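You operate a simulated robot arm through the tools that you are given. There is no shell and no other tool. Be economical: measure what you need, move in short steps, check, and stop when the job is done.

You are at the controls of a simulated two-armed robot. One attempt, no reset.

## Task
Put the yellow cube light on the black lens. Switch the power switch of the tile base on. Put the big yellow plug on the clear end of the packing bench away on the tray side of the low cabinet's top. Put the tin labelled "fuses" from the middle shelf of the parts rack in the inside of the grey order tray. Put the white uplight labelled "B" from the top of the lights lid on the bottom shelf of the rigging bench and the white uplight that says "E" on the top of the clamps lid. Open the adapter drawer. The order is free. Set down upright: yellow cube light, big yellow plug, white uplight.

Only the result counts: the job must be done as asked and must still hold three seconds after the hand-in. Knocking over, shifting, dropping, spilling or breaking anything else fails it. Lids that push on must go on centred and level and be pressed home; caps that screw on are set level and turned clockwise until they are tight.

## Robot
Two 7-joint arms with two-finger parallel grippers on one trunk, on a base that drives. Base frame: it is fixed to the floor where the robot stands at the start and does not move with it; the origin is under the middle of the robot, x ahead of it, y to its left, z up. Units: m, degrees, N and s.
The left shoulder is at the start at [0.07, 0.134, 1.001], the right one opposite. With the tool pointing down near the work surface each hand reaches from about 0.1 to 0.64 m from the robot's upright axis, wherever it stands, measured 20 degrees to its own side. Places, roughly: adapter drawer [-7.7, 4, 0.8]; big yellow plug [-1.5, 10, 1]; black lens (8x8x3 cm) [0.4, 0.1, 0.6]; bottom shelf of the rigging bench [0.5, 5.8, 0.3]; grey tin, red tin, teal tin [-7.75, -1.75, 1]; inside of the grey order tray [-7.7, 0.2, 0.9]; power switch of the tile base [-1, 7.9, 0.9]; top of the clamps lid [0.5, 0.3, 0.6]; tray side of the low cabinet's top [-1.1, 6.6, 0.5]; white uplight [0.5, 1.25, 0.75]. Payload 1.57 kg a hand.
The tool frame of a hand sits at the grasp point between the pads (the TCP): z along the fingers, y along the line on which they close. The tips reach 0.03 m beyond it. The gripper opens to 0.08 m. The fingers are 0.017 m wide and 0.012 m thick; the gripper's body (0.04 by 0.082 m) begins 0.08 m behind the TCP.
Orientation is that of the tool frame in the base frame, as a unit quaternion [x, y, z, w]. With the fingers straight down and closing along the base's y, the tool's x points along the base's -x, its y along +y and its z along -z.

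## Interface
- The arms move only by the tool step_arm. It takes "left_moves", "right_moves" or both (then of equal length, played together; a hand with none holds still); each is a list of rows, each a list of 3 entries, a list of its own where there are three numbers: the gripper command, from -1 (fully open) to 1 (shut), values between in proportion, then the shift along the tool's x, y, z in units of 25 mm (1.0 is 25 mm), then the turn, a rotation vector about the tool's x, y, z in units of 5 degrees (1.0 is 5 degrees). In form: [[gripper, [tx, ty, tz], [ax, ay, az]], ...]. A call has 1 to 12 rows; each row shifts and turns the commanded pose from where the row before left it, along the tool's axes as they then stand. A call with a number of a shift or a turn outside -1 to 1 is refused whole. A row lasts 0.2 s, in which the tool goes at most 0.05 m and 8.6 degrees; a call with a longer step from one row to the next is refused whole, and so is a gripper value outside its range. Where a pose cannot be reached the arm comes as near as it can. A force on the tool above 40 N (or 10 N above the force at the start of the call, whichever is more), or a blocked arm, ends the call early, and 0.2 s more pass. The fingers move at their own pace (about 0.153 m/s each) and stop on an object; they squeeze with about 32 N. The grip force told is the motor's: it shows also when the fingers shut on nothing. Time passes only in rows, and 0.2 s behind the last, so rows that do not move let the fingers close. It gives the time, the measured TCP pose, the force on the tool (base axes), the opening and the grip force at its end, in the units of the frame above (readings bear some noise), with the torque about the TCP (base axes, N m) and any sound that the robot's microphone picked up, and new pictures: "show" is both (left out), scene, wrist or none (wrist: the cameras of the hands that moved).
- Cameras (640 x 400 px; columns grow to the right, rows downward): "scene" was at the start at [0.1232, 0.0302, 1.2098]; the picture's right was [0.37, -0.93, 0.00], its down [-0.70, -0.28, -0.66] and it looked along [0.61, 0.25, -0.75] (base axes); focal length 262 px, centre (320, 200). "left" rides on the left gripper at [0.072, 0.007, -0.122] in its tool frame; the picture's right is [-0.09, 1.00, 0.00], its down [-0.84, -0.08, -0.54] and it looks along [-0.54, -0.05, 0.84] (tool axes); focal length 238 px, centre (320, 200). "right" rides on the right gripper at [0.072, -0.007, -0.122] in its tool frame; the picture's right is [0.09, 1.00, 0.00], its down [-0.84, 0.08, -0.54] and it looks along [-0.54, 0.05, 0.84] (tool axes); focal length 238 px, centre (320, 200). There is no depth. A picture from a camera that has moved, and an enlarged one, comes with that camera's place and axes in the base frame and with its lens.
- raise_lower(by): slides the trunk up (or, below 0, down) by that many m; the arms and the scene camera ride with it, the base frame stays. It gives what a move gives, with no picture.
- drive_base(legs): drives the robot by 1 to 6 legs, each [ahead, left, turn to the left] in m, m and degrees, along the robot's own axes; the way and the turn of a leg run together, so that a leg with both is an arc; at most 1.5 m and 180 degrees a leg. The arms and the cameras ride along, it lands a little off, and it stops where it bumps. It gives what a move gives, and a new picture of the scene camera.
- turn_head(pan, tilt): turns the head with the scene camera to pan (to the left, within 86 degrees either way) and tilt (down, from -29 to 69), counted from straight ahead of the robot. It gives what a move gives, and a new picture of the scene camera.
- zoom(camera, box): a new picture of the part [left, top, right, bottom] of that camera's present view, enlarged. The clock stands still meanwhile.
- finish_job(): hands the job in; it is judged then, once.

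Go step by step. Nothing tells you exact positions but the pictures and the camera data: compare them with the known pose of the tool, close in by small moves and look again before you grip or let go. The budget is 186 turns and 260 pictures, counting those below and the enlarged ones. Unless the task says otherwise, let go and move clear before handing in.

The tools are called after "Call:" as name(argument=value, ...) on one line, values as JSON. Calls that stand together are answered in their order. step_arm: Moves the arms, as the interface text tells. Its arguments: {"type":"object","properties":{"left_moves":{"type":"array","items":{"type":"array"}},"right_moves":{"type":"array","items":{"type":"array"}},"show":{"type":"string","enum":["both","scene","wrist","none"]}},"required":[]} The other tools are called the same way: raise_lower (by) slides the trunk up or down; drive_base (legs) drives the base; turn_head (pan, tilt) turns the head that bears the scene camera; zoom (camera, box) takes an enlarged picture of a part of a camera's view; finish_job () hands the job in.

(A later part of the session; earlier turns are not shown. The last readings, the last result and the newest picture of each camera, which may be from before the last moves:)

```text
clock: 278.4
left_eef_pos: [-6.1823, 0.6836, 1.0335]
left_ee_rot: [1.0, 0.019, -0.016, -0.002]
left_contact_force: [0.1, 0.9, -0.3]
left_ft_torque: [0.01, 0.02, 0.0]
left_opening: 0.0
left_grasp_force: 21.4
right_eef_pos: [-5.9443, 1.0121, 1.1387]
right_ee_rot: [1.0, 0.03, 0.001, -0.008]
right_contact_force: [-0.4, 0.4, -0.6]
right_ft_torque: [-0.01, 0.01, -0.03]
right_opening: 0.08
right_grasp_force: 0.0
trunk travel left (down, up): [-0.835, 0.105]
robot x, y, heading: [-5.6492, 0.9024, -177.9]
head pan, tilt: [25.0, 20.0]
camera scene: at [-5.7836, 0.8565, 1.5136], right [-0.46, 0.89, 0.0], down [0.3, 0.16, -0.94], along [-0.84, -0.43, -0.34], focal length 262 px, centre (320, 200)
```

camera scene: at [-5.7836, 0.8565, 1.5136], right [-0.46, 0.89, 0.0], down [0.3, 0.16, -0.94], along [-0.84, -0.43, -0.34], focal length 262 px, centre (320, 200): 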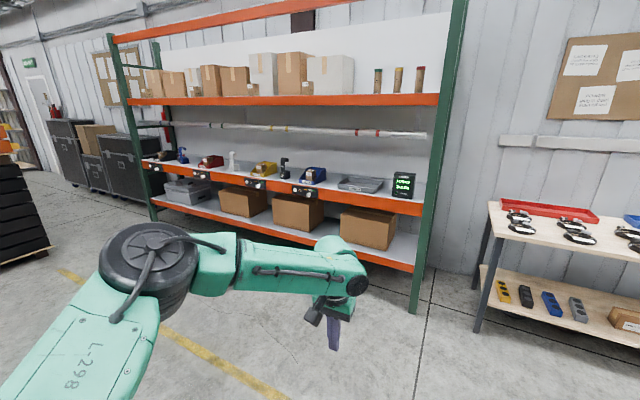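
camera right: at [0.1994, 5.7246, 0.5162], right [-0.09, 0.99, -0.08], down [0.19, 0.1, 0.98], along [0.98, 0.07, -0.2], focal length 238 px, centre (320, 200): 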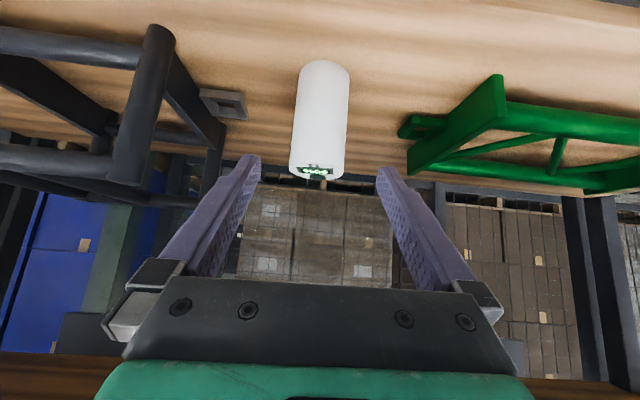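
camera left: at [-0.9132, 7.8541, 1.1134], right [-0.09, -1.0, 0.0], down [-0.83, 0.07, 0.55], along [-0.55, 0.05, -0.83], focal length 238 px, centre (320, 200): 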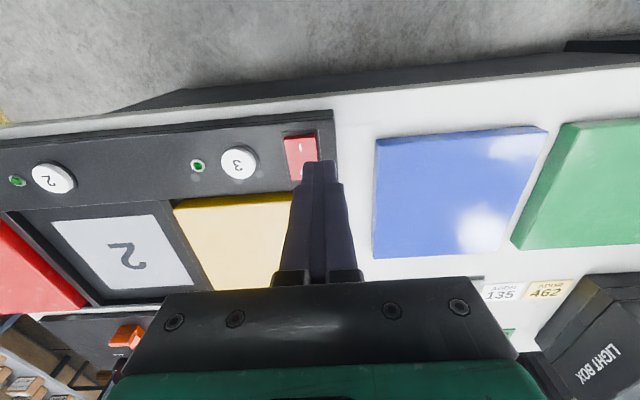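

Call:
zoom(camera="scene", box=[130, 130, 290, 210])

Call:
zoom(camera="scene", box=[280, 130, 440, 230])

```text
4.00 times, centred on (210, 170) of scene
camera zoom: at [-5.7836, 0.8565, 1.5136], right [-0.46, 0.89, 0.0], down [0.3, 0.16, -0.94], along [-0.84, -0.43, -0.34], focal length 1047 px, centre (760, 320)
```

zoom: 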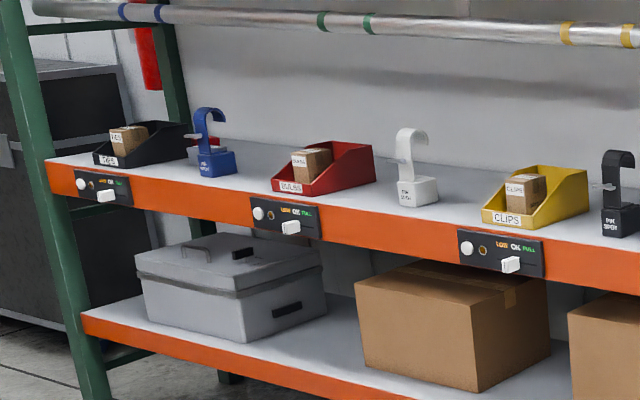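

```text
4.00 times, centred on (360, 180) of scene
camera zoom: at [-5.7836, 0.8565, 1.5136], right [-0.46, 0.89, 0.0], down [0.3, 0.16, -0.94], along [-0.84, -0.43, -0.34], focal length 1047 px, centre (160, 280)
```

zoom: 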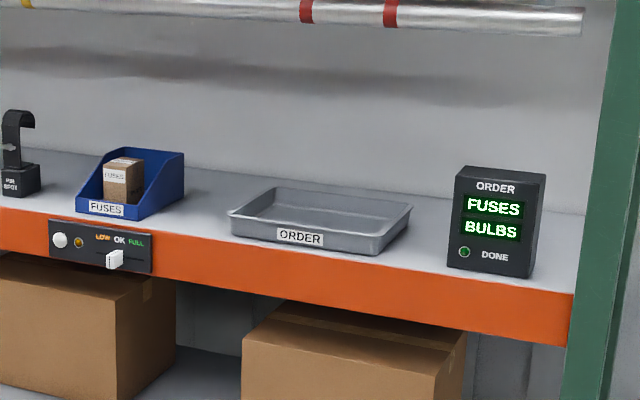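

The middle shelf has bins, hooks and the grey "ORDER" tray at y ≈ 0.2. The tins should be near y -1.75, so I'm driving closer along the rack.

Call:
drive_base(legs=[[1.05, 0, -2.3], [0, 1.25, 0], [0, 1.2, 0]])

Call:
turn_head(pan=0, tilt=25)

```text
clock: 295.4
left_eef_pos: [-7.2254, -1.8105, 1.0342]
left_ee_rot: [1.0, 0.01, -0.017, -0.002]
left_contact_force: [0.0, 0.2, -0.3]
left_ft_torque: [-0.02, -0.01, 0.0]
left_opening: 0.0
left_grasp_force: 21.6
right_eef_pos: [-6.9795, -1.4864, 1.1388]
right_ee_rot: [1.0, 0.02, 0.0, -0.008]
right_contact_force: [0.2, -0.1, -0.9]
right_ft_torque: [-0.07, 0.02, -0.01]
right_opening: 0.0801
right_grasp_force: 0.0
trunk travel left (down, up): [-0.835, 0.105]
robot x, y, heading: [-6.6929, -1.6037, -179.0]
head pan, tilt: [25.0, 20.0]
camera scene: at [-6.822, -1.6451, 1.5136], right [-0.44, 0.9, 0.0], down [0.31, 0.15, -0.94], along [-0.84, -0.41, -0.34], focal length 262 px, centre (320, 200)
```

scene: 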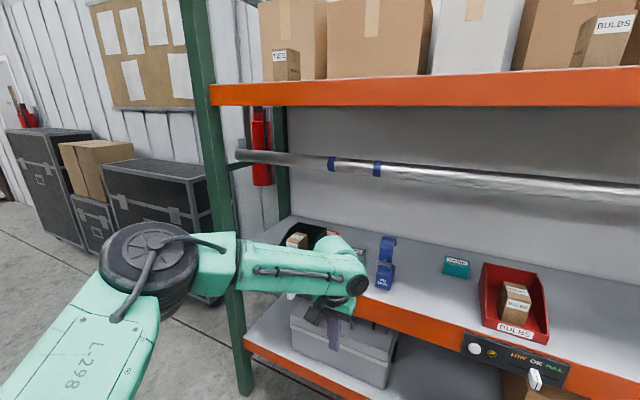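

```text
clock: 296.3
left_eef_pos: [-7.2244, -1.8101, 1.0337]
left_ee_rot: [1.0, 0.01, -0.015, -0.003]
left_contact_force: [0.3, -0.6, -0.5]
left_ft_torque: [-0.01, -0.01, 0.0]
left_opening: 0.0
left_grasp_force: 21.1
right_eef_pos: [-6.9785, -1.4863, 1.1374]
right_ee_rot: [1.0, 0.02, 0.001, -0.009]
right_contact_force: [-1.0, -0.2, -0.6]
right_ft_torque: [0.0, 0.0, -0.01]
right_opening: 0.0799
right_grasp_force: 0.1
trunk travel left (down, up): [-0.835, 0.105]
robot x, y, heading: [-6.6898, -1.605, -178.7]
head pan, tilt: [0.0, 25.0]
camera scene: at [-6.8305, -1.6068, 1.5055], right [-0.02, 1.0, 0.0], down [0.42, 0.01, -0.91], along [-0.91, -0.02, -0.42], focal length 262 px, centre (320, 200)
```

scene: 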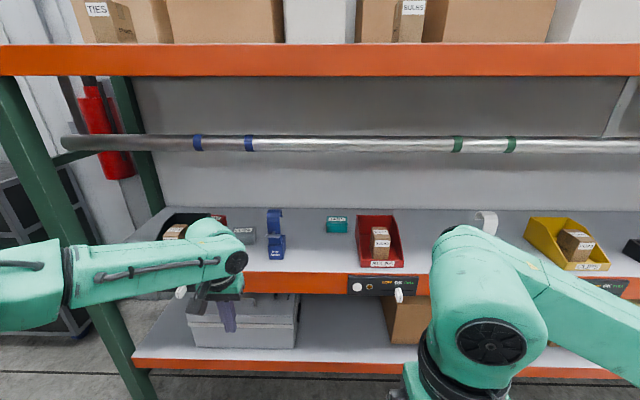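

Call:
zoom(camera="scene", box=[150, 190, 370, 290])

```text
2.91 times, centred on (260, 240) of scene
camera zoom: at [-6.8305, -1.6068, 1.5055], right [-0.02, 1.0, 0.0], down [0.42, 0.01, -0.91], along [-0.91, -0.02, -0.42], focal length 761 px, centre (494, 84)
```

zoom: 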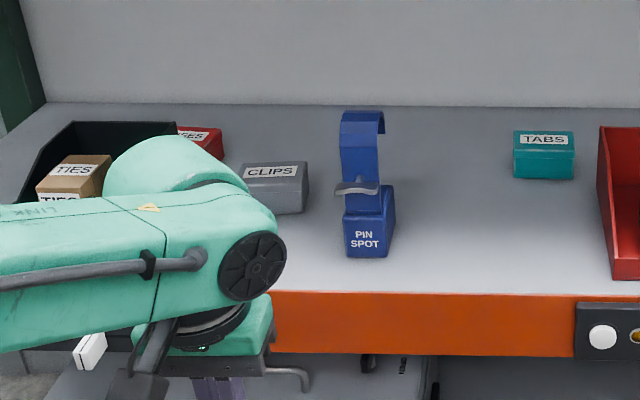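

The red tin is the "…SES" (fuses) one near (-7.85, -2.07), next to a black bin and the grey CLIPS tin. I'm retracting the left arm and shifting left for an unobstructed look.

Call:
step_arm(left_moves=[[-1, [1, 0.4, 0], [0, 0, 0]], [-1, [1, 0.4, 0], [0, 0, 0]], [-1, [1, 0.4, 0], [0, 0, 0]], [-1, [1, 0.4, 0], [0, 0, 0]], [-1, [1, 0.4, 0], [0, 0, 0]], [-1, [1, 0.4, 0], [0, 0, 0]], [-1, [1, 0.4, 0], [0, 0, 0]], [-1, [1, 0.4, 0], [0, 0, 0]], [-1, [1, 0.4, 0], [0, 0, 0]]], show="none")

Call:
drive_base(legs=[[0.1, 0.55, -1.2]])

Call:
turn_head(pan=-5, tilt=32)

Call:
zoom(camera="scene", box=[240, 130, 440, 260])

```text
clock: 298.3
left_eef_pos: [-7.015, -1.9017, 1.0238]
left_ee_rot: [1.0, 0.008, -0.015, -0.001]
left_contact_force: [0.2, -0.7, 0.1]
left_ft_torque: [0.02, -0.02, 0.02]
left_opening: 0.0802
left_grasp_force: 0.1
left hand out of reach, approached as far as the arm can: row 9
right_eef_pos: [-6.9801, -1.4868, 1.1377]
right_ee_rot: [1.0, 0.02, 0.001, -0.009]
right_contact_force: [-0.3, -0.3, -0.8]
right_ft_torque: [0.03, -0.02, -0.02]
right_opening: 0.0799
right_grasp_force: 0.0
trunk travel left (down, up): [-0.835, 0.105]
robot x, y, heading: [-6.6898, -1.6057, -178.7]
head pan, tilt: [0.0, 25.0]
```

```text
clock: 301.6
left_eef_pos: [-7.1033, -2.4514, 1.0252]
left_ee_rot: [1.0, 0.009, -0.014, -0.002]
left_contact_force: [-0.1, 0.3, -0.5]
left_ft_torque: [-0.01, 0.0, 0.01]
left_opening: 0.0799
left_grasp_force: 0.0
right_eef_pos: [-7.0686, -2.0369, 1.1389]
right_ee_rot: [1.0, 0.02, 0.0, -0.009]
right_contact_force: [0.1, 0.2, -0.1]
right_ft_torque: [0.0, -0.03, 0.03]
right_opening: 0.0801
right_grasp_force: 0.1
trunk travel left (down, up): [-0.835, 0.105]
robot x, y, heading: [-6.7758, -2.1551, -179.0]
head pan, tilt: [0.0, 25.0]
camera scene: at [-6.9188, -2.1565, 1.5056], right [-0.02, 1.0, 0.0], down [0.42, 0.01, -0.91], along [-0.91, -0.02, -0.42], focal length 262 px, centre (320, 200)
```

scene: 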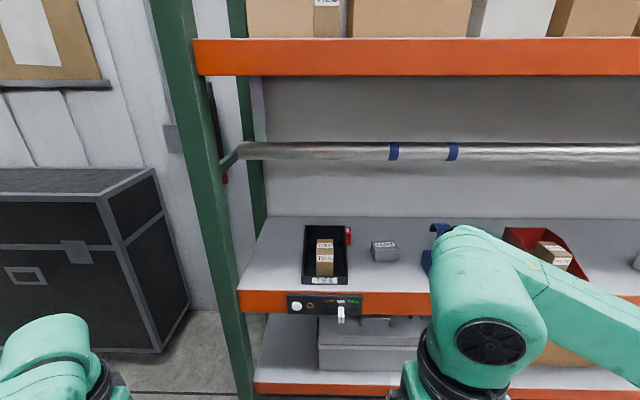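

```text
clock: 302.2
left_eef_pos: [-7.103, -2.4538, 1.0244]
left_ee_rot: [1.0, 0.01, -0.013, -0.001]
left_contact_force: [0.2, 0.6, 0.5]
left_ft_torque: [0.0, 0.02, 0.03]
left_opening: 0.0801
left_grasp_force: 0.0
right_eef_pos: [-7.0675, -2.0372, 1.1381]
right_ee_rot: [1.0, 0.018, 0.001, -0.009]
right_contact_force: [0.2, 0.4, 0.2]
right_ft_torque: [0.02, -0.02, 0.01]
right_opening: 0.0799
right_grasp_force: 0.1
trunk travel left (down, up): [-0.835, 0.105]
robot x, y, heading: [-6.7774, -2.1554, -179.0]
head pan, tilt: [-5.0, 32.0]
camera scene: at [-6.9163, -2.1501, 1.4945], right [0.07, 1.0, 0.0], down [0.53, -0.04, -0.85], along [-0.85, 0.06, -0.53], focal length 262 px, centre (320, 200)
```

scene: 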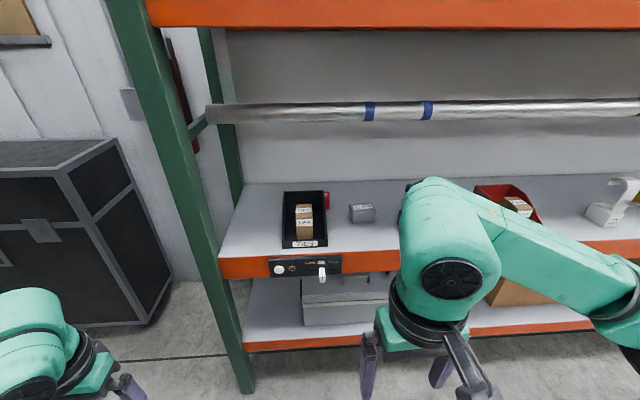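

```text
3.08 times, centred on (340, 195) of scene
camera zoom: at [-6.9163, -2.1501, 1.4945], right [0.07, 1.0, 0.0], down [0.53, -0.04, -0.85], along [-0.85, 0.06, -0.53], focal length 805 px, centre (258, 215)
```

zoom: 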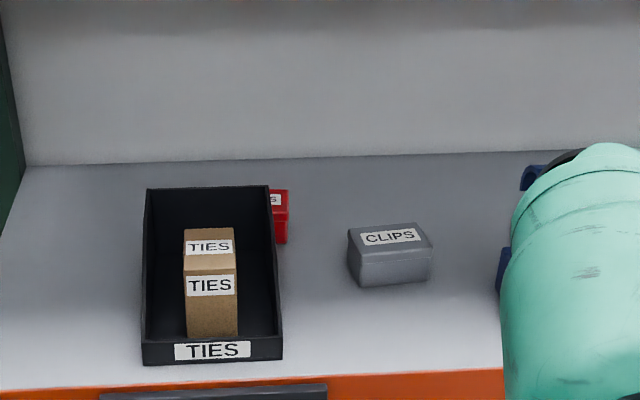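

The red FUSES tin sits partly behind the black TIES bin, with only its right end exposed. I'll grip it front-to-back at that end, so first I'm rotating the right gripper 90° here in free space.

Call:
step_arm(right_moves=[[-1, [0, 0, 0], [0, 0, -1]], [-1, [0, 0, 0], [0, 0, -1]], [-1, [0, 0, 0], [0, 0, -1]], [-1, [0, 0, 0], [0, 0, -1]], [-1, [0, 0, 0], [0, 0, -1]], [-1, [0, 0, 0], [0, 0, -1]], [-1, [0, 0, 0], [0, 0, -1]], [-1, [0, 0, 0], [0, 0, -1]], [-1, [0, 0, 0], [0, 0, -1]], [-1, [0, 0, 0], [0, 0, -1]], [-1, [0, 0, 0], [0, 0, -1]], [-1, [0, 0, 0], [0, 0, -1]]], show="none")

Call:
step_arm(right_moves=[[-1, [0, 0, 0], [0, 0, -1]], [-1, [0, 0, 0], [0, 0, -1]], [-1, [0, 0, 0], [0, 0, -1]], [-1, [0, 0, 0], [0, 0, -1]], [-1, [0, 0, 0], [0, 0, -1]], [-1, [0, 0, 0], [0, 0, -1]]])

```text
clock: 304.8
left_eef_pos: [-7.1039, -2.4536, 1.0238]
left_ee_rot: [1.0, 0.01, -0.015, -0.002]
left_contact_force: [-0.3, 0.4, 0.2]
left_ft_torque: [0.01, 0.0, 0.0]
left_opening: 0.0801
left_grasp_force: 0.0
right_eef_pos: [-7.067, -2.0367, 1.1379]
right_ee_rot: [0.855, 0.518, 0.006, -0.008]
right_contact_force: [0.5, -0.1, -0.2]
right_ft_torque: [-0.01, -0.03, -0.03]
right_opening: 0.08
right_grasp_force: 0.0
trunk travel left (down, up): [-0.835, 0.105]
robot x, y, heading: [-6.7783, -2.1563, -178.8]
head pan, tilt: [-5.0, 32.0]
```

```text
clock: 306.2
left_eef_pos: [-7.1042, -2.4527, 1.024]
left_ee_rot: [1.0, 0.01, -0.015, -0.001]
left_contact_force: [-0.1, 0.4, 0.5]
left_ft_torque: [-0.04, 0.02, 0.01]
left_opening: 0.0802
left_grasp_force: 0.1
right_eef_pos: [-7.0677, -2.0383, 1.1377]
right_ee_rot: [0.833, 0.553, 0.005, -0.007]
right_contact_force: [1.0, -0.4, -0.2]
right_ft_torque: [-0.02, 0.05, 0.03]
right_opening: 0.0798
right_grasp_force: 0.0
right hand out of reach, approached as far as the arm can: row 2, 3, 4, 5, 6
trunk travel left (down, up): [-0.835, 0.105]
robot x, y, heading: [-6.7765, -2.1537, -178.8]
head pan, tilt: [-5.0, 32.0]
camera scene: at [-6.9163, -2.15, 1.4944], right [0.07, 1.0, 0.0], down [0.53, -0.04, -0.85], along [-0.85, 0.06, -0.53], focal length 262 px, centre (320, 200)
camera right: at [-7.0457, -1.9708, 1.2607], right [0.95, -0.3, 0.0], down [-0.25, -0.81, 0.53], along [-0.16, -0.5, -0.85], focal length 238 px, centre (320, 200)
```

scene: 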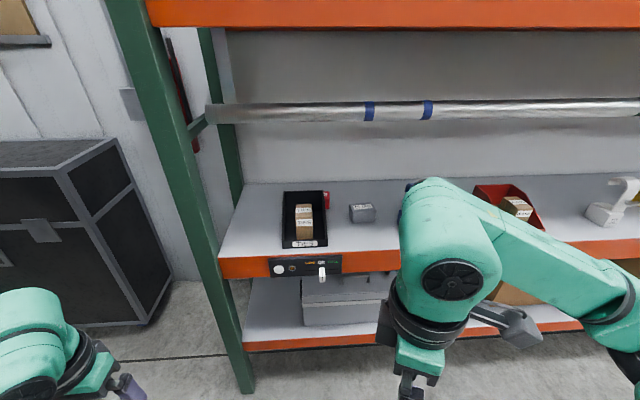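
right: 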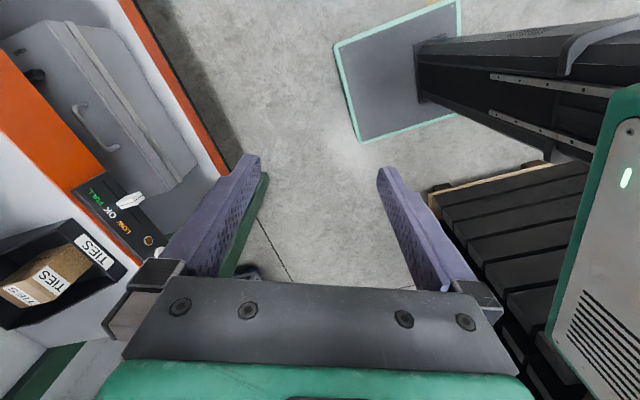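

The joint limit stops at -66°, so I'll rotate the other way to +90°.

Call:
step_arm(right_moves=[[-1, [0, 0, 0], [0, 0, 1]], [-1, [0, 0, 0], [0, 0, 1]], [-1, [0, 0, 0], [0, 0, 1]], [-1, [0, 0, 0], [0, 0, 1]], [-1, [0, 0, 0], [0, 0, 1]], [-1, [0, 0, 0], [0, 0, 1]], [-1, [0, 0, 0], [0, 0, 1]], [-1, [0, 0, 0], [0, 0, 1]], [-1, [0, 0, 0], [0, 0, 1]], [-1, [0, 0, 0], [0, 0, 1]], [-1, [0, 0, 0], [0, 0, 1]], [-1, [0, 0, 0], [0, 0, 1]]], show="none")

Call:
step_arm(right_moves=[[-1, [0, 0, 0], [0, 0, 1]], [-1, [0, 0, 0], [0, 0, 1]], [-1, [0, 0, 0], [0, 0, 1]], [-1, [0, 0, 0], [0, 0, 1]], [-1, [0, 0, 0], [0, 0, 1]], [-1, [0, 0, 0], [0, 0, 1]], [-1, [0, 0, 0], [0, 0, 1]], [-1, [0, 0, 0], [0, 0, 1]], [-1, [0, 0, 0], [0, 0, 1]], [-1, [0, 0, 0], [0, 0, 1]], [-1, [0, 0, 0], [0, 0, 1]], [-1, [0, 0, 0], [0, 0, 1]]], show="none")

Call:
step_arm(right_moves=[[-1, [0, 0, 0], [0, 0, 1]], [-1, [0, 0, 0], [0, 0, 1]], [-1, [0, 0, 0], [0, 0, 1]], [-1, [0, 0, 0], [0, 0, 1]], [-1, [0, 0, 0], [0, 0, 1]], [-1, [0, 0, 0], [0, 0, 1]], [-1, [0, 0, 0], [0, 0, 1]]], show="scene")

```text
clock: 308.8
left_eef_pos: [-7.1036, -2.4536, 1.0232]
left_ee_rot: [1.0, 0.009, -0.014, -0.002]
left_contact_force: [0.1, -0.1, 0.0]
left_ft_torque: [-0.04, -0.02, 0.0]
left_opening: 0.08
left_grasp_force: 0.1
right_eef_pos: [-7.0669, -2.036, 1.1388]
right_ee_rot: [0.998, 0.061, 0.001, -0.009]
right_contact_force: [-0.4, 0.4, -0.6]
right_ft_torque: [0.01, 0.02, -0.03]
right_opening: 0.08
right_grasp_force: 0.1
trunk travel left (down, up): [-0.835, 0.105]
robot x, y, heading: [-6.7762, -2.1587, -178.8]
head pan, tilt: [-5.0, 32.0]
```

```text
clock: 311.4
left_eef_pos: [-7.1034, -2.4544, 1.0245]
left_ee_rot: [1.0, 0.01, -0.015, -0.002]
left_contact_force: [0.0, 0.1, -0.6]
left_ft_torque: [0.01, -0.01, -0.02]
left_opening: 0.0798
left_grasp_force: 0.0
right_eef_pos: [-7.0671, -2.0387, 1.1366]
right_ee_rot: [0.895, -0.446, -0.004, -0.008]
right_contact_force: [0.4, -0.5, -0.3]
right_ft_torque: [0.0, 0.0, -0.02]
right_opening: 0.08
right_grasp_force: 0.1
trunk travel left (down, up): [-0.835, 0.105]
robot x, y, heading: [-6.7763, -2.1553, -178.8]
head pan, tilt: [-5.0, 32.0]
```

```text
clock: 313.0
left_eef_pos: [-7.1042, -2.4531, 1.024]
left_ee_rot: [1.0, 0.009, -0.015, -0.002]
left_contact_force: [-0.1, 0.4, -0.2]
left_ft_torque: [-0.02, 0.02, 0.02]
left_opening: 0.08
left_grasp_force: 0.0
right_eef_pos: [-7.0679, -2.039, 1.1374]
right_ee_rot: [0.72, -0.694, -0.006, -0.006]
right_contact_force: [-0.3, 0.6, -0.7]
right_ft_torque: [0.03, 0.01, 0.01]
right_opening: 0.0799
right_grasp_force: 0.1
trunk travel left (down, up): [-0.835, 0.105]
robot x, y, heading: [-6.7768, -2.1593, -179.0]
head pan, tilt: [-5.0, 32.0]
camera scene: at [-6.9163, -2.1501, 1.4944], right [0.07, 1.0, 0.0], down [0.53, -0.04, -0.85], along [-0.85, 0.06, -0.53], focal length 262 px, centre (320, 200)
```

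scene: 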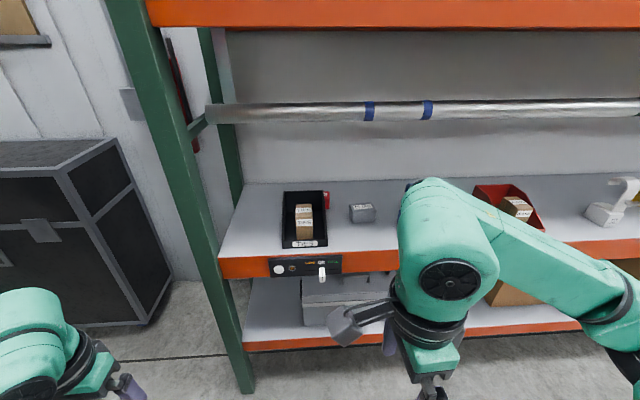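

The gripper now closes along x. I'm moving the left hand outward to clear the rack post, shifting the right hand, then lowering the trunk.

Call:
step_arm(left_moves=[[-1, [0, 1, 0], [0, 0, 0]], [-1, [0, 1, 0], [0, 0, 0]], [-1, [0, 1, 0], [0, 0, 0]], [-1, [0, 1, 0], [0, 0, 0]], [-1, [0, 1, 0], [0, 0, 0]], [-1, [0, 1, 0], [0, 0, 0]], [-1, [0, 1, 0], [0, 0, 0]], [-1, [0, 1, 0], [0, 0, 0]]], right_moves=[[-1, [-0.5, 0, 0], [0, 0, 0.3]], [-1, [-0.5, 0, 0], [0, 0, 0]], [-1, [-0.5, 0, 0], [0, 0, 0]], [-1, [-0.5, 0, 0], [0, 0, 0]], [-1, [-0.4, 0, 0], [0, 0, 0]], [-1, [0, 0, 0], [0, 0, 0]], [-1, [0, 0, 0], [0, 0, 0]], [-1, [0, 0, 0], [0, 0, 0]]], show="none")

Call:
raise_lower(by=-0.17)

Call:
drive_base(legs=[[0.25, 0.04, 0]])

```text
clock: 314.8
left_eef_pos: [-7.1011, -2.6551, 1.0269]
left_ee_rot: [1.0, 0.01, -0.015, -0.002]
left_contact_force: [-0.3, 0.3, -0.4]
left_ft_torque: [0.01, -0.03, 0.0]
left_opening: 0.0798
left_grasp_force: 0.0
right_eef_pos: [-7.0699, -1.9788, 1.1384]
right_ee_rot: [0.71, -0.704, -0.005, -0.007]
right_contact_force: [-0.5, 0.4, -0.2]
right_ft_torque: [0.01, 0.02, 0.02]
right_opening: 0.08
right_grasp_force: 0.0
trunk travel left (down, up): [-0.835, 0.105]
robot x, y, heading: [-6.7759, -2.1547, -179.0]
head pan, tilt: [-5.0, 32.0]
```

```text
clock: 316.8
left_eef_pos: [-7.1014, -2.6544, 0.8562]
left_ee_rot: [1.0, 0.01, -0.014, -0.001]
left_contact_force: [-0.2, -0.2, -0.5]
left_ft_torque: [-0.02, 0.0, 0.03]
left_opening: 0.0799
left_grasp_force: 0.2
right_eef_pos: [-7.0695, -1.9777, 0.9679]
right_ee_rot: [0.71, -0.704, -0.006, -0.006]
right_contact_force: [0.6, -0.1, 0.7]
right_ft_torque: [-0.01, -0.01, -0.03]
right_opening: 0.0801
right_grasp_force: 0.0
trunk travel left (down, up): [-0.665, 0.275]
robot x, y, heading: [-6.7784, -2.1543, -178.6]
head pan, tilt: [-5.0, 32.0]
```

```text
clock: 318.6
left_eef_pos: [-7.3499, -2.7003, 0.8549]
left_ee_rot: [1.0, 0.013, -0.015, -0.002]
left_contact_force: [-0.4, -0.2, -0.2]
left_ft_torque: [0.0, 0.03, -0.01]
left_opening: 0.0798
left_grasp_force: 0.0
right_eef_pos: [-7.3211, -2.0241, 0.9687]
right_ee_rot: [0.712, -0.702, -0.007, -0.006]
right_contact_force: [-0.5, -0.1, -0.4]
right_ft_torque: [-0.04, -0.01, -0.03]
right_opening: 0.08
right_grasp_force: 0.1
trunk travel left (down, up): [-0.665, 0.275]
robot x, y, heading: [-7.0276, -2.2009, -178.8]
head pan, tilt: [-5.0, 32.0]
camera scene: at [-7.1671, -2.1956, 1.3245], right [0.06, 1.0, 0.0], down [0.53, -0.03, -0.85], along [-0.85, 0.05, -0.53], focal length 262 px, centre (320, 200)
```

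scene: 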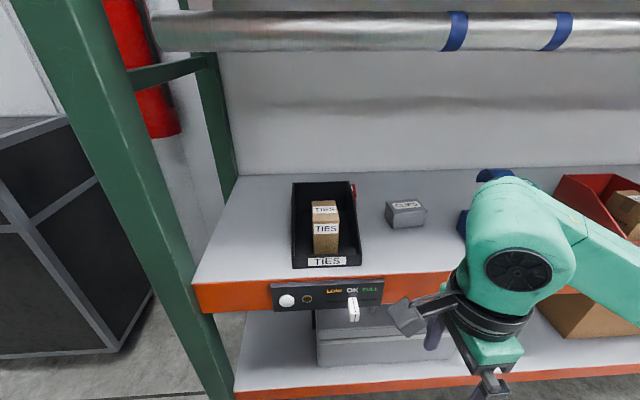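

Call:
zoom(camera="scene", box=[270, 165, 450, 285])

```text
3.33 times, centred on (360, 225) of scene
camera zoom: at [-7.1671, -2.1956, 1.3245], right [0.06, 1.0, 0.0], down [0.53, -0.03, -0.85], along [-0.85, 0.05, -0.53], focal length 872 px, centre (187, 117)
```

zoom: 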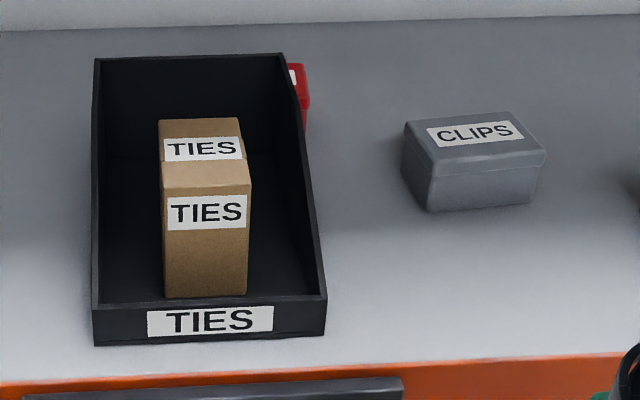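

The tin's exposed right end is at y -2.045 and x -7.83 to -7.886, and the bin's right wall is at y -2.074. I'm driving ahead 0.23 m with the hand in the free corridor at y ≈ -2.025.

Call:
drive_base(legs=[[0.23, 0, 0]])

Call:
zoom(camera="right", box=[0, 0, 640, 400])

```text
clock: 320.4
left_eef_pos: [-7.5898, -2.7055, 0.8558]
left_ee_rot: [1.0, 0.011, -0.015, -0.002]
left_contact_force: [0.1, 0.1, 0.7]
left_ft_torque: [-0.01, 0.0, -0.03]
left_opening: 0.0799
left_grasp_force: 0.0
right_eef_pos: [-7.5596, -2.0297, 0.9685]
right_ee_rot: [0.712, -0.702, -0.007, -0.007]
right_contact_force: [0.0, -0.2, 0.5]
right_ft_torque: [-0.01, -0.03, 0.03]
right_opening: 0.0801
right_grasp_force: 0.1
trunk travel left (down, up): [-0.665, 0.275]
robot x, y, heading: [-7.2662, -2.2075, -178.9]
head pan, tilt: [-5.0, 32.0]
camera scene: at [-7.4051, -2.2007, 1.3245], right [0.07, 1.0, 0.0], down [0.53, -0.03, -0.85], along [-0.85, 0.06, -0.53], focal length 262 px, centre (320, 200)
```

scene: 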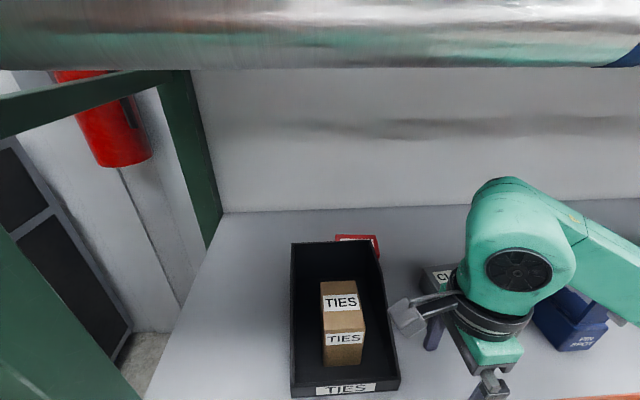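

```text
1.00 times, centred on (320, 200) of right
camera zoom: at [-7.5519, -2.1026, 1.0891], right [-0.99, -0.11, 0.0], down [-0.09, 0.83, 0.56], along [-0.06, 0.55, -0.83], focal length 238 px, centre (320, 200)
```

zoom: 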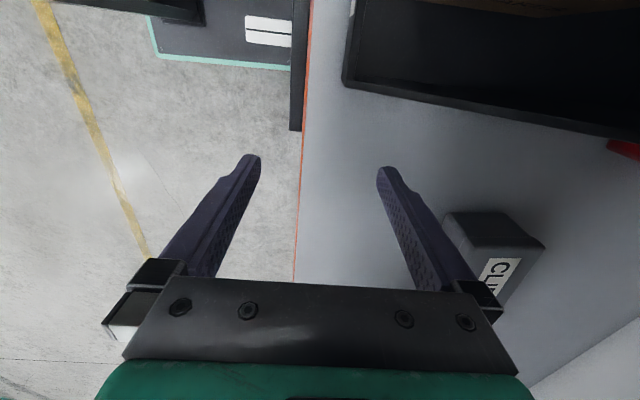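

The corridor looks clear. I'm extending 15 cm toward the back and checking.

Call:
step_arm(right_moves=[[-1, [0, 1, 0], [0, 0, 0]], [-1, [0, 1, 0], [0, 0, 0]], [-1, [0, 1, 0], [0, 0, 0]], [-1, [0, 1, 0], [0, 0, 0]], [-1, [0, 1, 0], [0, 0, 0]], [-1, [0, 1, 0], [0, 0, 0]]])

```text
clock: 321.8
left_eef_pos: [-7.5902, -2.7058, 0.8543]
left_ee_rot: [1.0, 0.011, -0.016, -0.002]
left_contact_force: [-0.1, 0.8, 0.3]
left_ft_torque: [0.03, 0.01, 0.02]
left_opening: 0.08
left_grasp_force: 0.1
right_eef_pos: [-7.7086, -2.0321, 0.9689]
right_ee_rot: [0.712, -0.702, -0.006, -0.008]
right_contact_force: [-0.4, 0.3, 1.1]
right_ft_torque: [0.0, 0.0, 0.02]
right_opening: 0.08
right_grasp_force: 0.2
trunk travel left (down, up): [-0.665, 0.275]
robot x, y, heading: [-7.2675, -2.209, -178.7]
head pan, tilt: [-5.0, 32.0]
camera scene: at [-7.4064, -2.201, 1.3243], right [0.07, 1.0, 0.0], down [0.53, -0.03, -0.85], along [-0.85, 0.06, -0.53], focal length 262 px, centre (320, 200)
camera right: at [-7.7021, -2.1053, 1.0891], right [-0.99, -0.11, 0.0], down [-0.09, 0.83, 0.56], along [-0.06, 0.55, -0.83], focal length 238 px, centre (320, 200)
```

scene: 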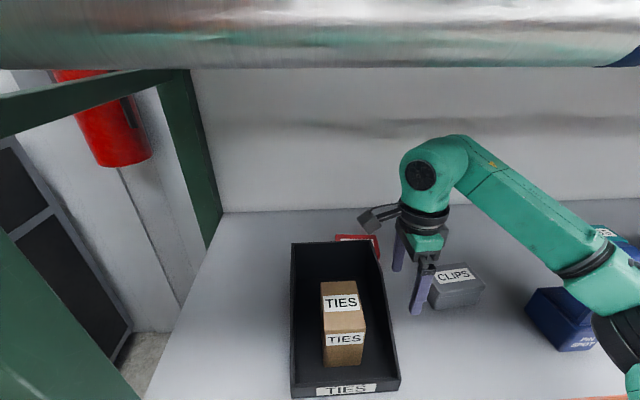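
right: 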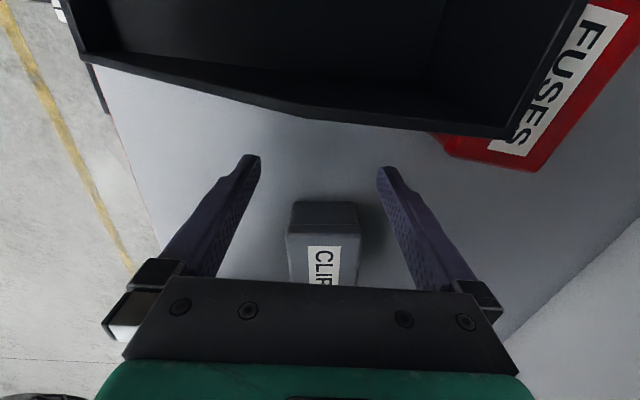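

Call:
zoom(camera="right", box=[400, 0, 640, 190])

Call:
zoom(camera="scene", box=[320, 200, 480, 320])

```text
2.11 times, centred on (520, 95) of right
camera zoom: at [-7.7021, -2.1053, 1.0891], right [-0.99, -0.11, 0.0], down [-0.09, 0.83, 0.56], along [-0.06, 0.55, -0.83], focal length 502 px, centre (-101, 421)
```

zoom: 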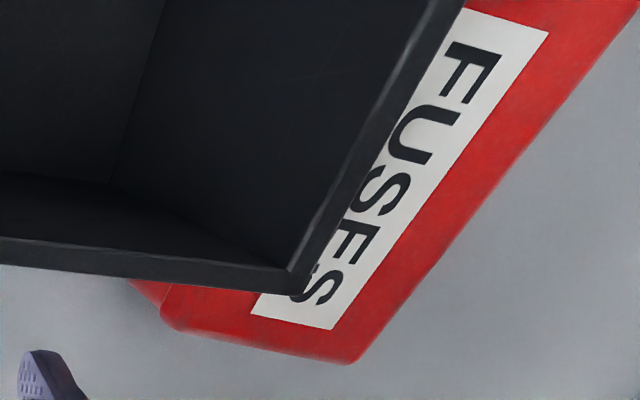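

```text
3.33 times, centred on (400, 260) of scene
camera zoom: at [-7.4064, -2.201, 1.3243], right [0.07, 1.0, 0.0], down [0.53, -0.03, -0.85], along [-0.85, 0.06, -0.53], focal length 872 px, centre (53, 0)
```

zoom: 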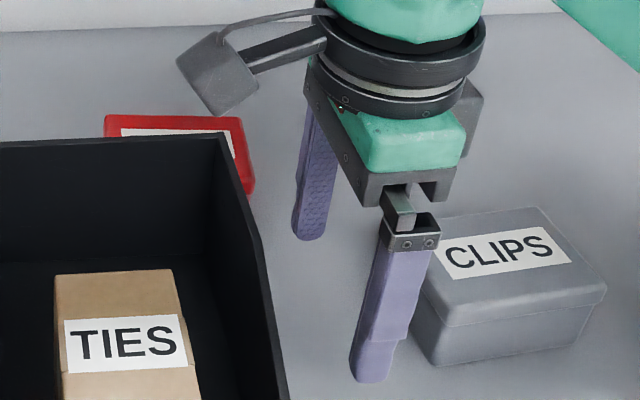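

The tin is ~0.066 deep, its right end at y ≈ -2.045, and it's rotated about 5°. I'm aligning the yaw, extending to x ≈ -7.834 beside it, then checking.

Call:
step_arm(right_moves=[[-1, [0, 0, 0], [0, 0, 1]], [-1, [0.06, 1, 0], [0, 0, 0]], [-1, [0.06, 1, 0], [0, 0, 0]], [-1, [0.06, 1, 0], [0, 0, 0]], [-1, [0.07, 1, 0], [0, 0, 0]], [-1, [0.07, 1, 0], [0, 0, 0]], [-1, [0, 0, 0], [0, 0, 0]]])

```text
clock: 323.4
left_eef_pos: [-7.5893, -2.705, 0.8561]
left_ee_rot: [1.0, 0.01, -0.015, -0.002]
left_contact_force: [-0.3, 0.2, -0.1]
left_ft_torque: [-0.01, 0.02, 0.01]
left_opening: 0.08
left_grasp_force: 0.2
right_eef_pos: [-7.8363, -2.0299, 0.9678]
right_ee_rot: [-0.68, 0.733, 0.006, 0.005]
right_contact_force: [-0.2, 0.2, -0.3]
right_ft_torque: [-0.03, 0.0, 0.0]
right_opening: 0.0798
right_grasp_force: 0.2
trunk travel left (down, up): [-0.665, 0.275]
robot x, y, heading: [-7.2677, -2.2066, -178.7]
head pan, tilt: [-5.0, 32.0]
camera scene: at [-7.4052, -2.2003, 1.3245], right [0.07, 1.0, 0.0], down [0.53, -0.03, -0.85], along [-0.85, 0.06, -0.53], focal length 262 px, centre (320, 200)
camera right: at [-7.8353, -2.1042, 1.0895], right [-1.0, -0.02, 0.0], down [-0.02, 0.83, 0.56], along [-0.01, 0.56, -0.83], focal length 238 px, centre (320, 200)
```

scene: 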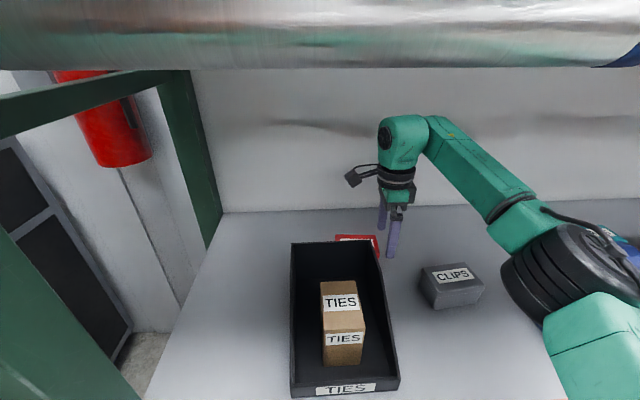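
right: 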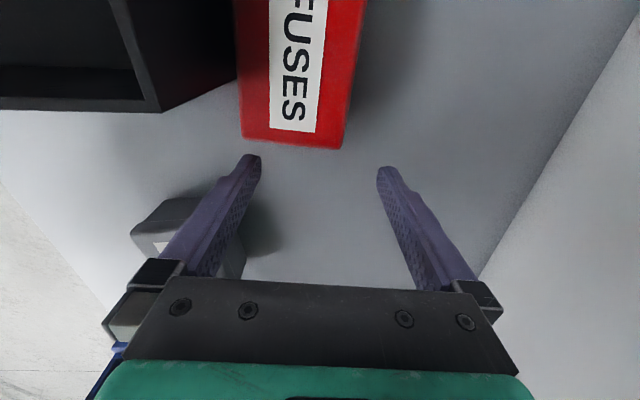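

The tin's end is clearly visible now: centre line x ≈ -7.819, end at y -2.045. I'm centring, descending beside it, then sliding the fingers around its end.

Call:
step_arm(right_moves=[[-1, [0, -0.68, 0], [0, 0, 0]], [-1, [0, 0, 0.8], [0, 0, 0]], [-1, [0, 0, 0.8], [0, 0, 0]], [-1, [0, 0, 0.4], [0, 0, 0]], [-1, [0, 0, 0], [0, 0, 0]]])

```text
clock: 324.3
left_eef_pos: [-7.5869, -2.7041, 0.8574]
left_ee_rot: [1.0, 0.01, -0.017, -0.002]
left_contact_force: [0.2, 0.6, 0.3]
left_ft_torque: [-0.01, -0.04, 0.0]
left_opening: 0.0801
left_grasp_force: 0.0
right_eef_pos: [-7.814, -2.0267, 0.9299]
right_ee_rot: [-0.681, 0.732, 0.005, 0.0]
right_contact_force: [15.3, 3.9, 17.2]
right_ft_torque: [-0.06, -1.21, 0.33]
right_opening: 0.0801
right_grasp_force: 0.0
trunk travel left (down, up): [-0.665, 0.275]
robot x, y, heading: [-7.2656, -2.2079, -178.7]
head pan, tilt: [-5.0, 32.0]
stopped in row 4 (right hand): the force on the tool passed its limit (the readings are from after the stop); the commanded pose is now the measured one
camera scene: at [-7.4014, -2.2003, 1.325], right [0.07, 1.0, 0.0], down [0.53, -0.04, -0.85], along [-0.85, 0.06, -0.53], focal length 262 px, centre (320, 200)
camera right: at [-7.8124, -2.1017, 1.0518], right [-1.0, -0.02, 0.01], down [-0.01, 0.84, 0.55], along [-0.02, 0.55, -0.84], focal length 238 px, centre (320, 200)
```

scene: 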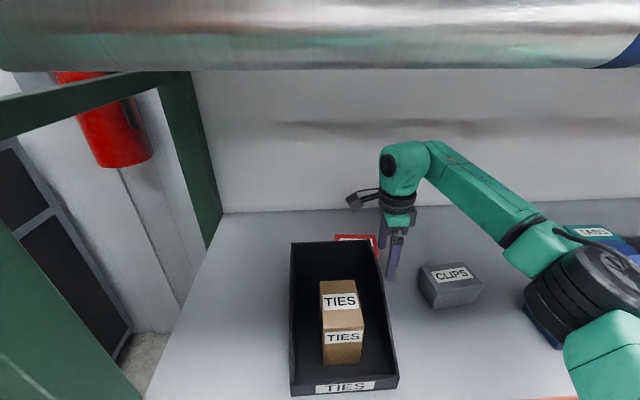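
right: 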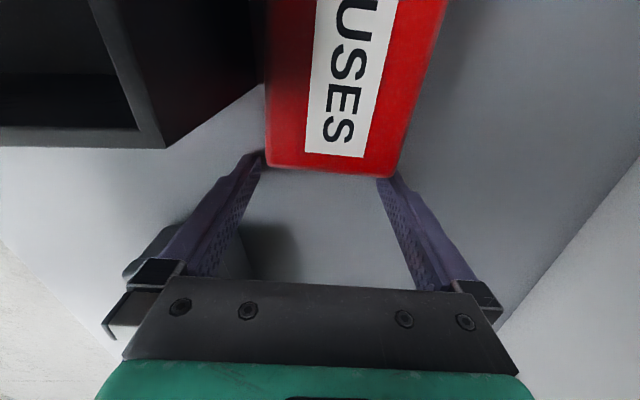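

The front fingertip touched the shelf, so the shelf is at z ≈ 0.90, which makes the tin ~0.058 deep. I'm raising a few mm, recentring and sliding around the tin's end.

Call:
step_arm(right_moves=[[-1, [0, 0, -0.35], [0, 0, 0]], [-1, [0, 0.16, 0], [0, 0, 0]], [-1, [0.5, 0, 0], [0, 0, 0]], [-1, [0.5, 0, 0], [0, 0, 0]], [-1, [0.4, 0, 0], [0, 0, 0]], [-1, [0, 0, 0], [0, 0, 0]]])

```text
clock: 325.7
left_eef_pos: [-7.5895, -2.7044, 0.8555]
left_ee_rot: [1.0, 0.01, -0.015, -0.002]
left_contact_force: [-0.9, -0.1, 0.1]
left_ft_torque: [0.02, -0.02, 0.0]
left_opening: 0.0798
left_grasp_force: 0.0
right_eef_pos: [-7.8239, -2.0617, 0.9353]
right_ee_rot: [-0.681, 0.733, 0.007, 0.001]
right_contact_force: [0.7, -0.6, 0.6]
right_ft_torque: [-0.01, 0.02, -0.02]
right_opening: 0.0799
right_grasp_force: 0.1
trunk travel left (down, up): [-0.665, 0.275]
robot x, y, heading: [-7.264, -2.2069, -178.5]
head pan, tilt: [-5.0, 32.0]
camera scene: at [-7.4059, -2.2004, 1.3244], right [0.07, 1.0, 0.0], down [0.53, -0.04, -0.85], along [-0.85, 0.06, -0.53], focal length 262 px, centre (320, 200)
camera right: at [-7.8226, -2.1357, 1.0563], right [-1.0, -0.02, 0.01], down [-0.01, 0.83, 0.55], along [-0.02, 0.55, -0.83], focal length 238 px, centre (320, 200)
```

scene: 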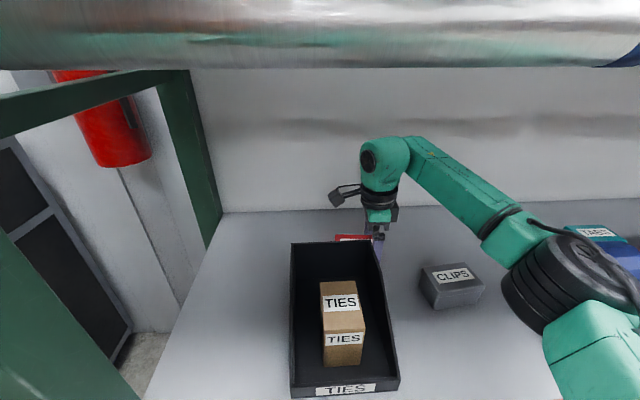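
right: 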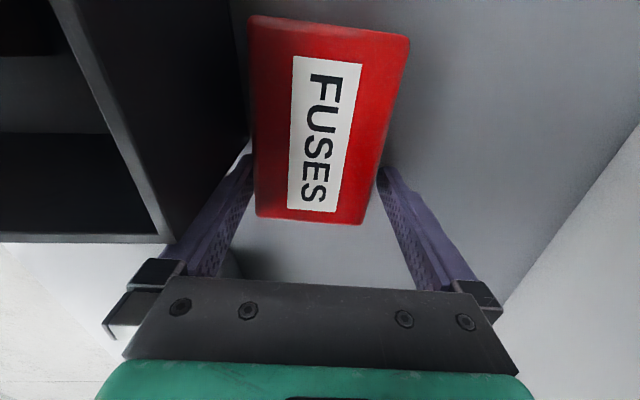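

The tin's end is now between the fingers. I'm closing.

Call:
step_arm(right_moves=[[0.2, [0, 0, 0], [0, 0, 0]], [1, [0, 0, 0], [0, 0, 0]], [1, [0, 0, 0], [0, 0, 0]]], show="wrist")

```text
clock: 326.5
left_eef_pos: [-7.5892, -2.7044, 0.8553]
left_ee_rot: [1.0, 0.011, -0.014, -0.002]
left_contact_force: [0.1, -0.1, 0.8]
left_ft_torque: [0.0, -0.01, -0.03]
left_opening: 0.08
left_grasp_force: 0.0
right_eef_pos: [-7.8244, -2.0621, 0.9362]
right_ee_rot: [-0.68, 0.733, 0.007, 0.0]
right_contact_force: [-0.3, 0.3, 1.7]
right_ft_torque: [0.01, -0.11, 0.04]
right_opening: 0.0597
right_grasp_force: 32.1
trunk travel left (down, up): [-0.665, 0.275]
robot x, y, heading: [-7.2675, -2.2079, -178.7]
head pan, tilt: [-5.0, 32.0]
camera right: at [-7.8223, -2.1359, 1.0565], right [-1.0, -0.02, 0.01], down [-0.01, 0.83, 0.55], along [-0.02, 0.55, -0.83], focal length 238 px, centre (320, 200)
```

right: 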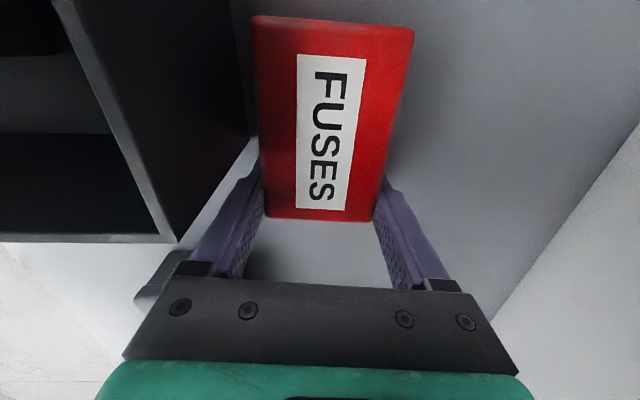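

Gripped at 0.06. I'm lifting 7 cm with the trunk, staying below the pipe, and checking the tin.

Call:
raise_lower(by=0.07)

Call:
zoom(camera="right", box=[0, 0, 640, 400])

Call:
zoom(camera="scene", box=[280, 60, 640, 400])

```text
clock: 327.6
left_eef_pos: [-7.5904, -2.7055, 0.925]
left_ee_rot: [1.0, 0.01, -0.015, -0.002]
left_contact_force: [-1.1, 0.9, -0.2]
left_ft_torque: [0.02, 0.03, 0.01]
left_opening: 0.08
left_grasp_force: 0.2
right_eef_pos: [-7.8259, -2.062, 1.0048]
right_ee_rot: [-0.68, 0.734, 0.007, 0.0]
right_contact_force: [-0.5, 0.0, -1.9]
right_ft_torque: [0.1, -0.03, 0.0]
right_opening: 0.0601
right_grasp_force: 31.8
trunk travel left (down, up): [-0.735, 0.205]
robot x, y, heading: [-7.2651, -2.207, -178.7]
head pan, tilt: [-5.0, 32.0]
```

```text
1.00 times, centred on (320, 200) of right
camera zoom: at [-7.8228, -2.1359, 1.126], right [-1.0, -0.02, 0.01], down [-0.01, 0.83, 0.55], along [-0.02, 0.55, -0.83], focal length 238 px, centre (320, 200)
```

zoom: 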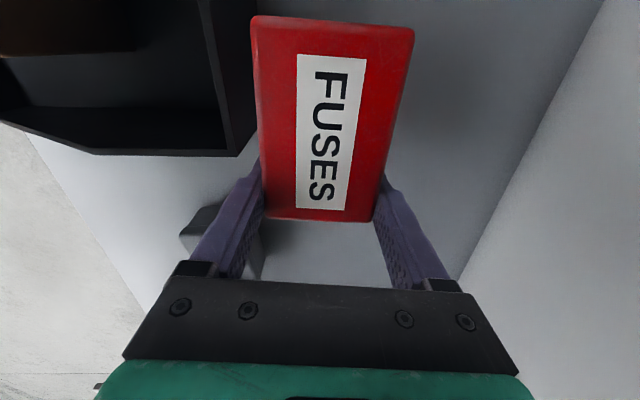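

```text
1.18 times, centred on (460, 230) of scene
camera zoom: at [-7.4063, -2.2005, 1.3943], right [0.07, 1.0, 0.0], down [0.53, -0.04, -0.85], along [-0.85, 0.06, -0.53], focal length 308 px, centre (155, 165)
```

zoom: 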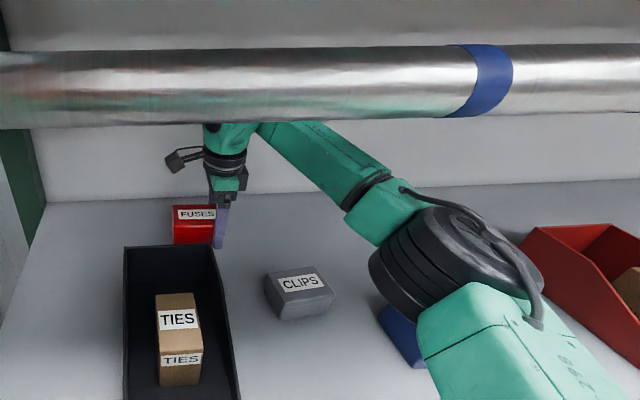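

The tin is held level, the pipe bottom is at z ≈ 1.306 and the wrist top ≈ 1.26. I'm lifting 1 cm more and shifting right so the tin clears the bin, passing above the CLIPS tin.

Call:
raise_lower(by=0.01)

Call:
step_arm(right_moves=[[1, [-0.7, 0, 0], [0, 0, 0]], [1, [-0.7, 0, 0], [0, 0, 0]], [1, [-0.7, 0, 0], [0, 0, 0]], [1, [-0.7, 0, 0], [0, 0, 0]], [1, [-0.7, 0, 0], [0, 0, 0]]])

```text
clock: 328.2
left_eef_pos: [-7.5892, -2.705, 0.9355]
left_ee_rot: [1.0, 0.01, -0.014, -0.002]
left_contact_force: [0.7, 0.5, 0.1]
left_ft_torque: [0.01, 0.0, 0.06]
left_opening: 0.08
left_grasp_force: 0.0
right_eef_pos: [-7.824, -2.0632, 1.0154]
right_ee_rot: [-0.68, 0.733, 0.008, 0.001]
right_contact_force: [-0.6, -0.5, -2.8]
right_ft_torque: [0.03, -0.01, -0.01]
right_opening: 0.0602
right_grasp_force: 31.9
trunk travel left (down, up): [-0.745, 0.195]
robot x, y, heading: [-7.2696, -2.2084, -178.8]
head pan, tilt: [-5.0, 32.0]
```

```text
clock: 329.4
left_eef_pos: [-7.5904, -2.7051, 0.9351]
left_ee_rot: [1.0, 0.01, -0.015, -0.001]
left_contact_force: [0.3, 0.6, -0.7]
left_ft_torque: [0.0, 0.02, 0.0]
left_opening: 0.0797
left_grasp_force: 0.1
right_eef_pos: [-7.818, -1.9731, 1.0154]
right_ee_rot: [-0.68, 0.734, 0.007, -0.001]
right_contact_force: [0.1, -0.1, -2.0]
right_ft_torque: [0.07, 0.0, -0.01]
right_opening: 0.0601
right_grasp_force: 31.8
trunk travel left (down, up): [-0.745, 0.195]
robot x, y, heading: [-7.2682, -2.206, -178.8]
head pan, tilt: [-5.0, 32.0]
camera scene: at [-7.406, -2.1996, 1.4044], right [0.07, 1.0, 0.0], down [0.53, -0.04, -0.85], along [-0.85, 0.06, -0.53], focal length 262 px, centre (320, 200)
camera right: at [-7.8176, -2.048, 1.1365], right [-1.0, -0.02, 0.01], down [-0.01, 0.83, 0.55], along [-0.02, 0.55, -0.83], focal length 238 px, centre (320, 200)
```

scene: 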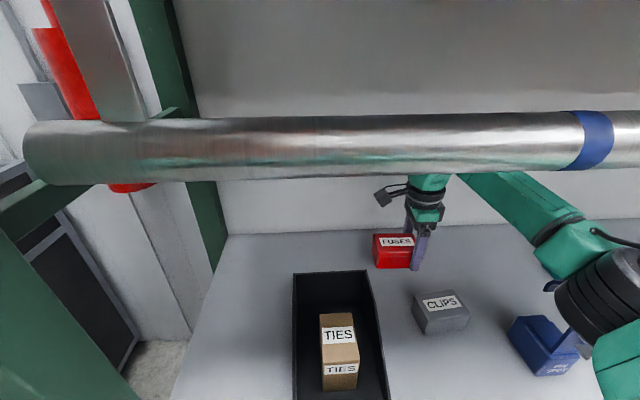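
right: 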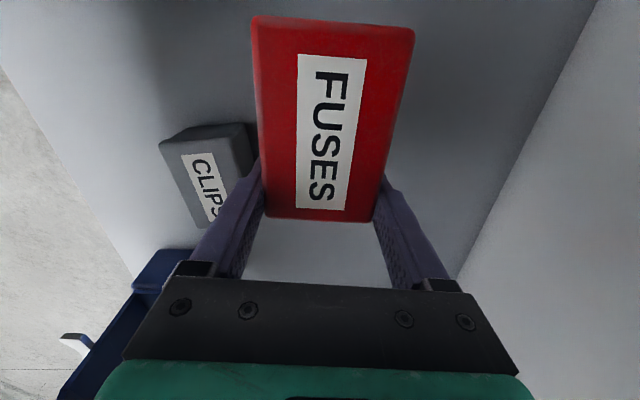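

The tin now clears the bin. I'm backing straight out of the rack.

Call:
drive_base(legs=[[-0.5, 0, 0]])

```text
clock: 332.3
left_eef_pos: [-7.0963, -2.6949, 0.9353]
left_ee_rot: [1.0, 0.013, -0.014, -0.002]
left_contact_force: [-0.4, -0.2, -0.9]
left_ft_torque: [0.04, 0.05, 0.03]
left_opening: 0.0799
left_grasp_force: 0.0
right_eef_pos: [-7.329, -1.9667, 1.0146]
right_ee_rot: [-0.682, 0.732, 0.006, 0.0]
right_contact_force: [0.1, 0.3, -2.0]
right_ft_torque: [0.11, 0.0, 0.01]
right_opening: 0.0597
right_grasp_force: 32.2
trunk travel left (down, up): [-0.745, 0.195]
robot x, y, heading: [-6.773, -2.1977, -178.3]
head pan, tilt: [-5.0, 32.0]
camera scene: at [-6.9149, -2.1894, 1.4042], right [0.06, 1.0, 0.0], down [0.53, -0.03, -0.85], along [-0.85, 0.05, -0.53], focal length 262 px, centre (320, 200)
```

scene: 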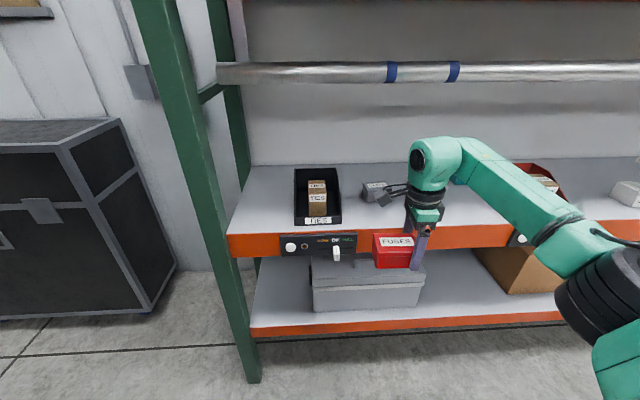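

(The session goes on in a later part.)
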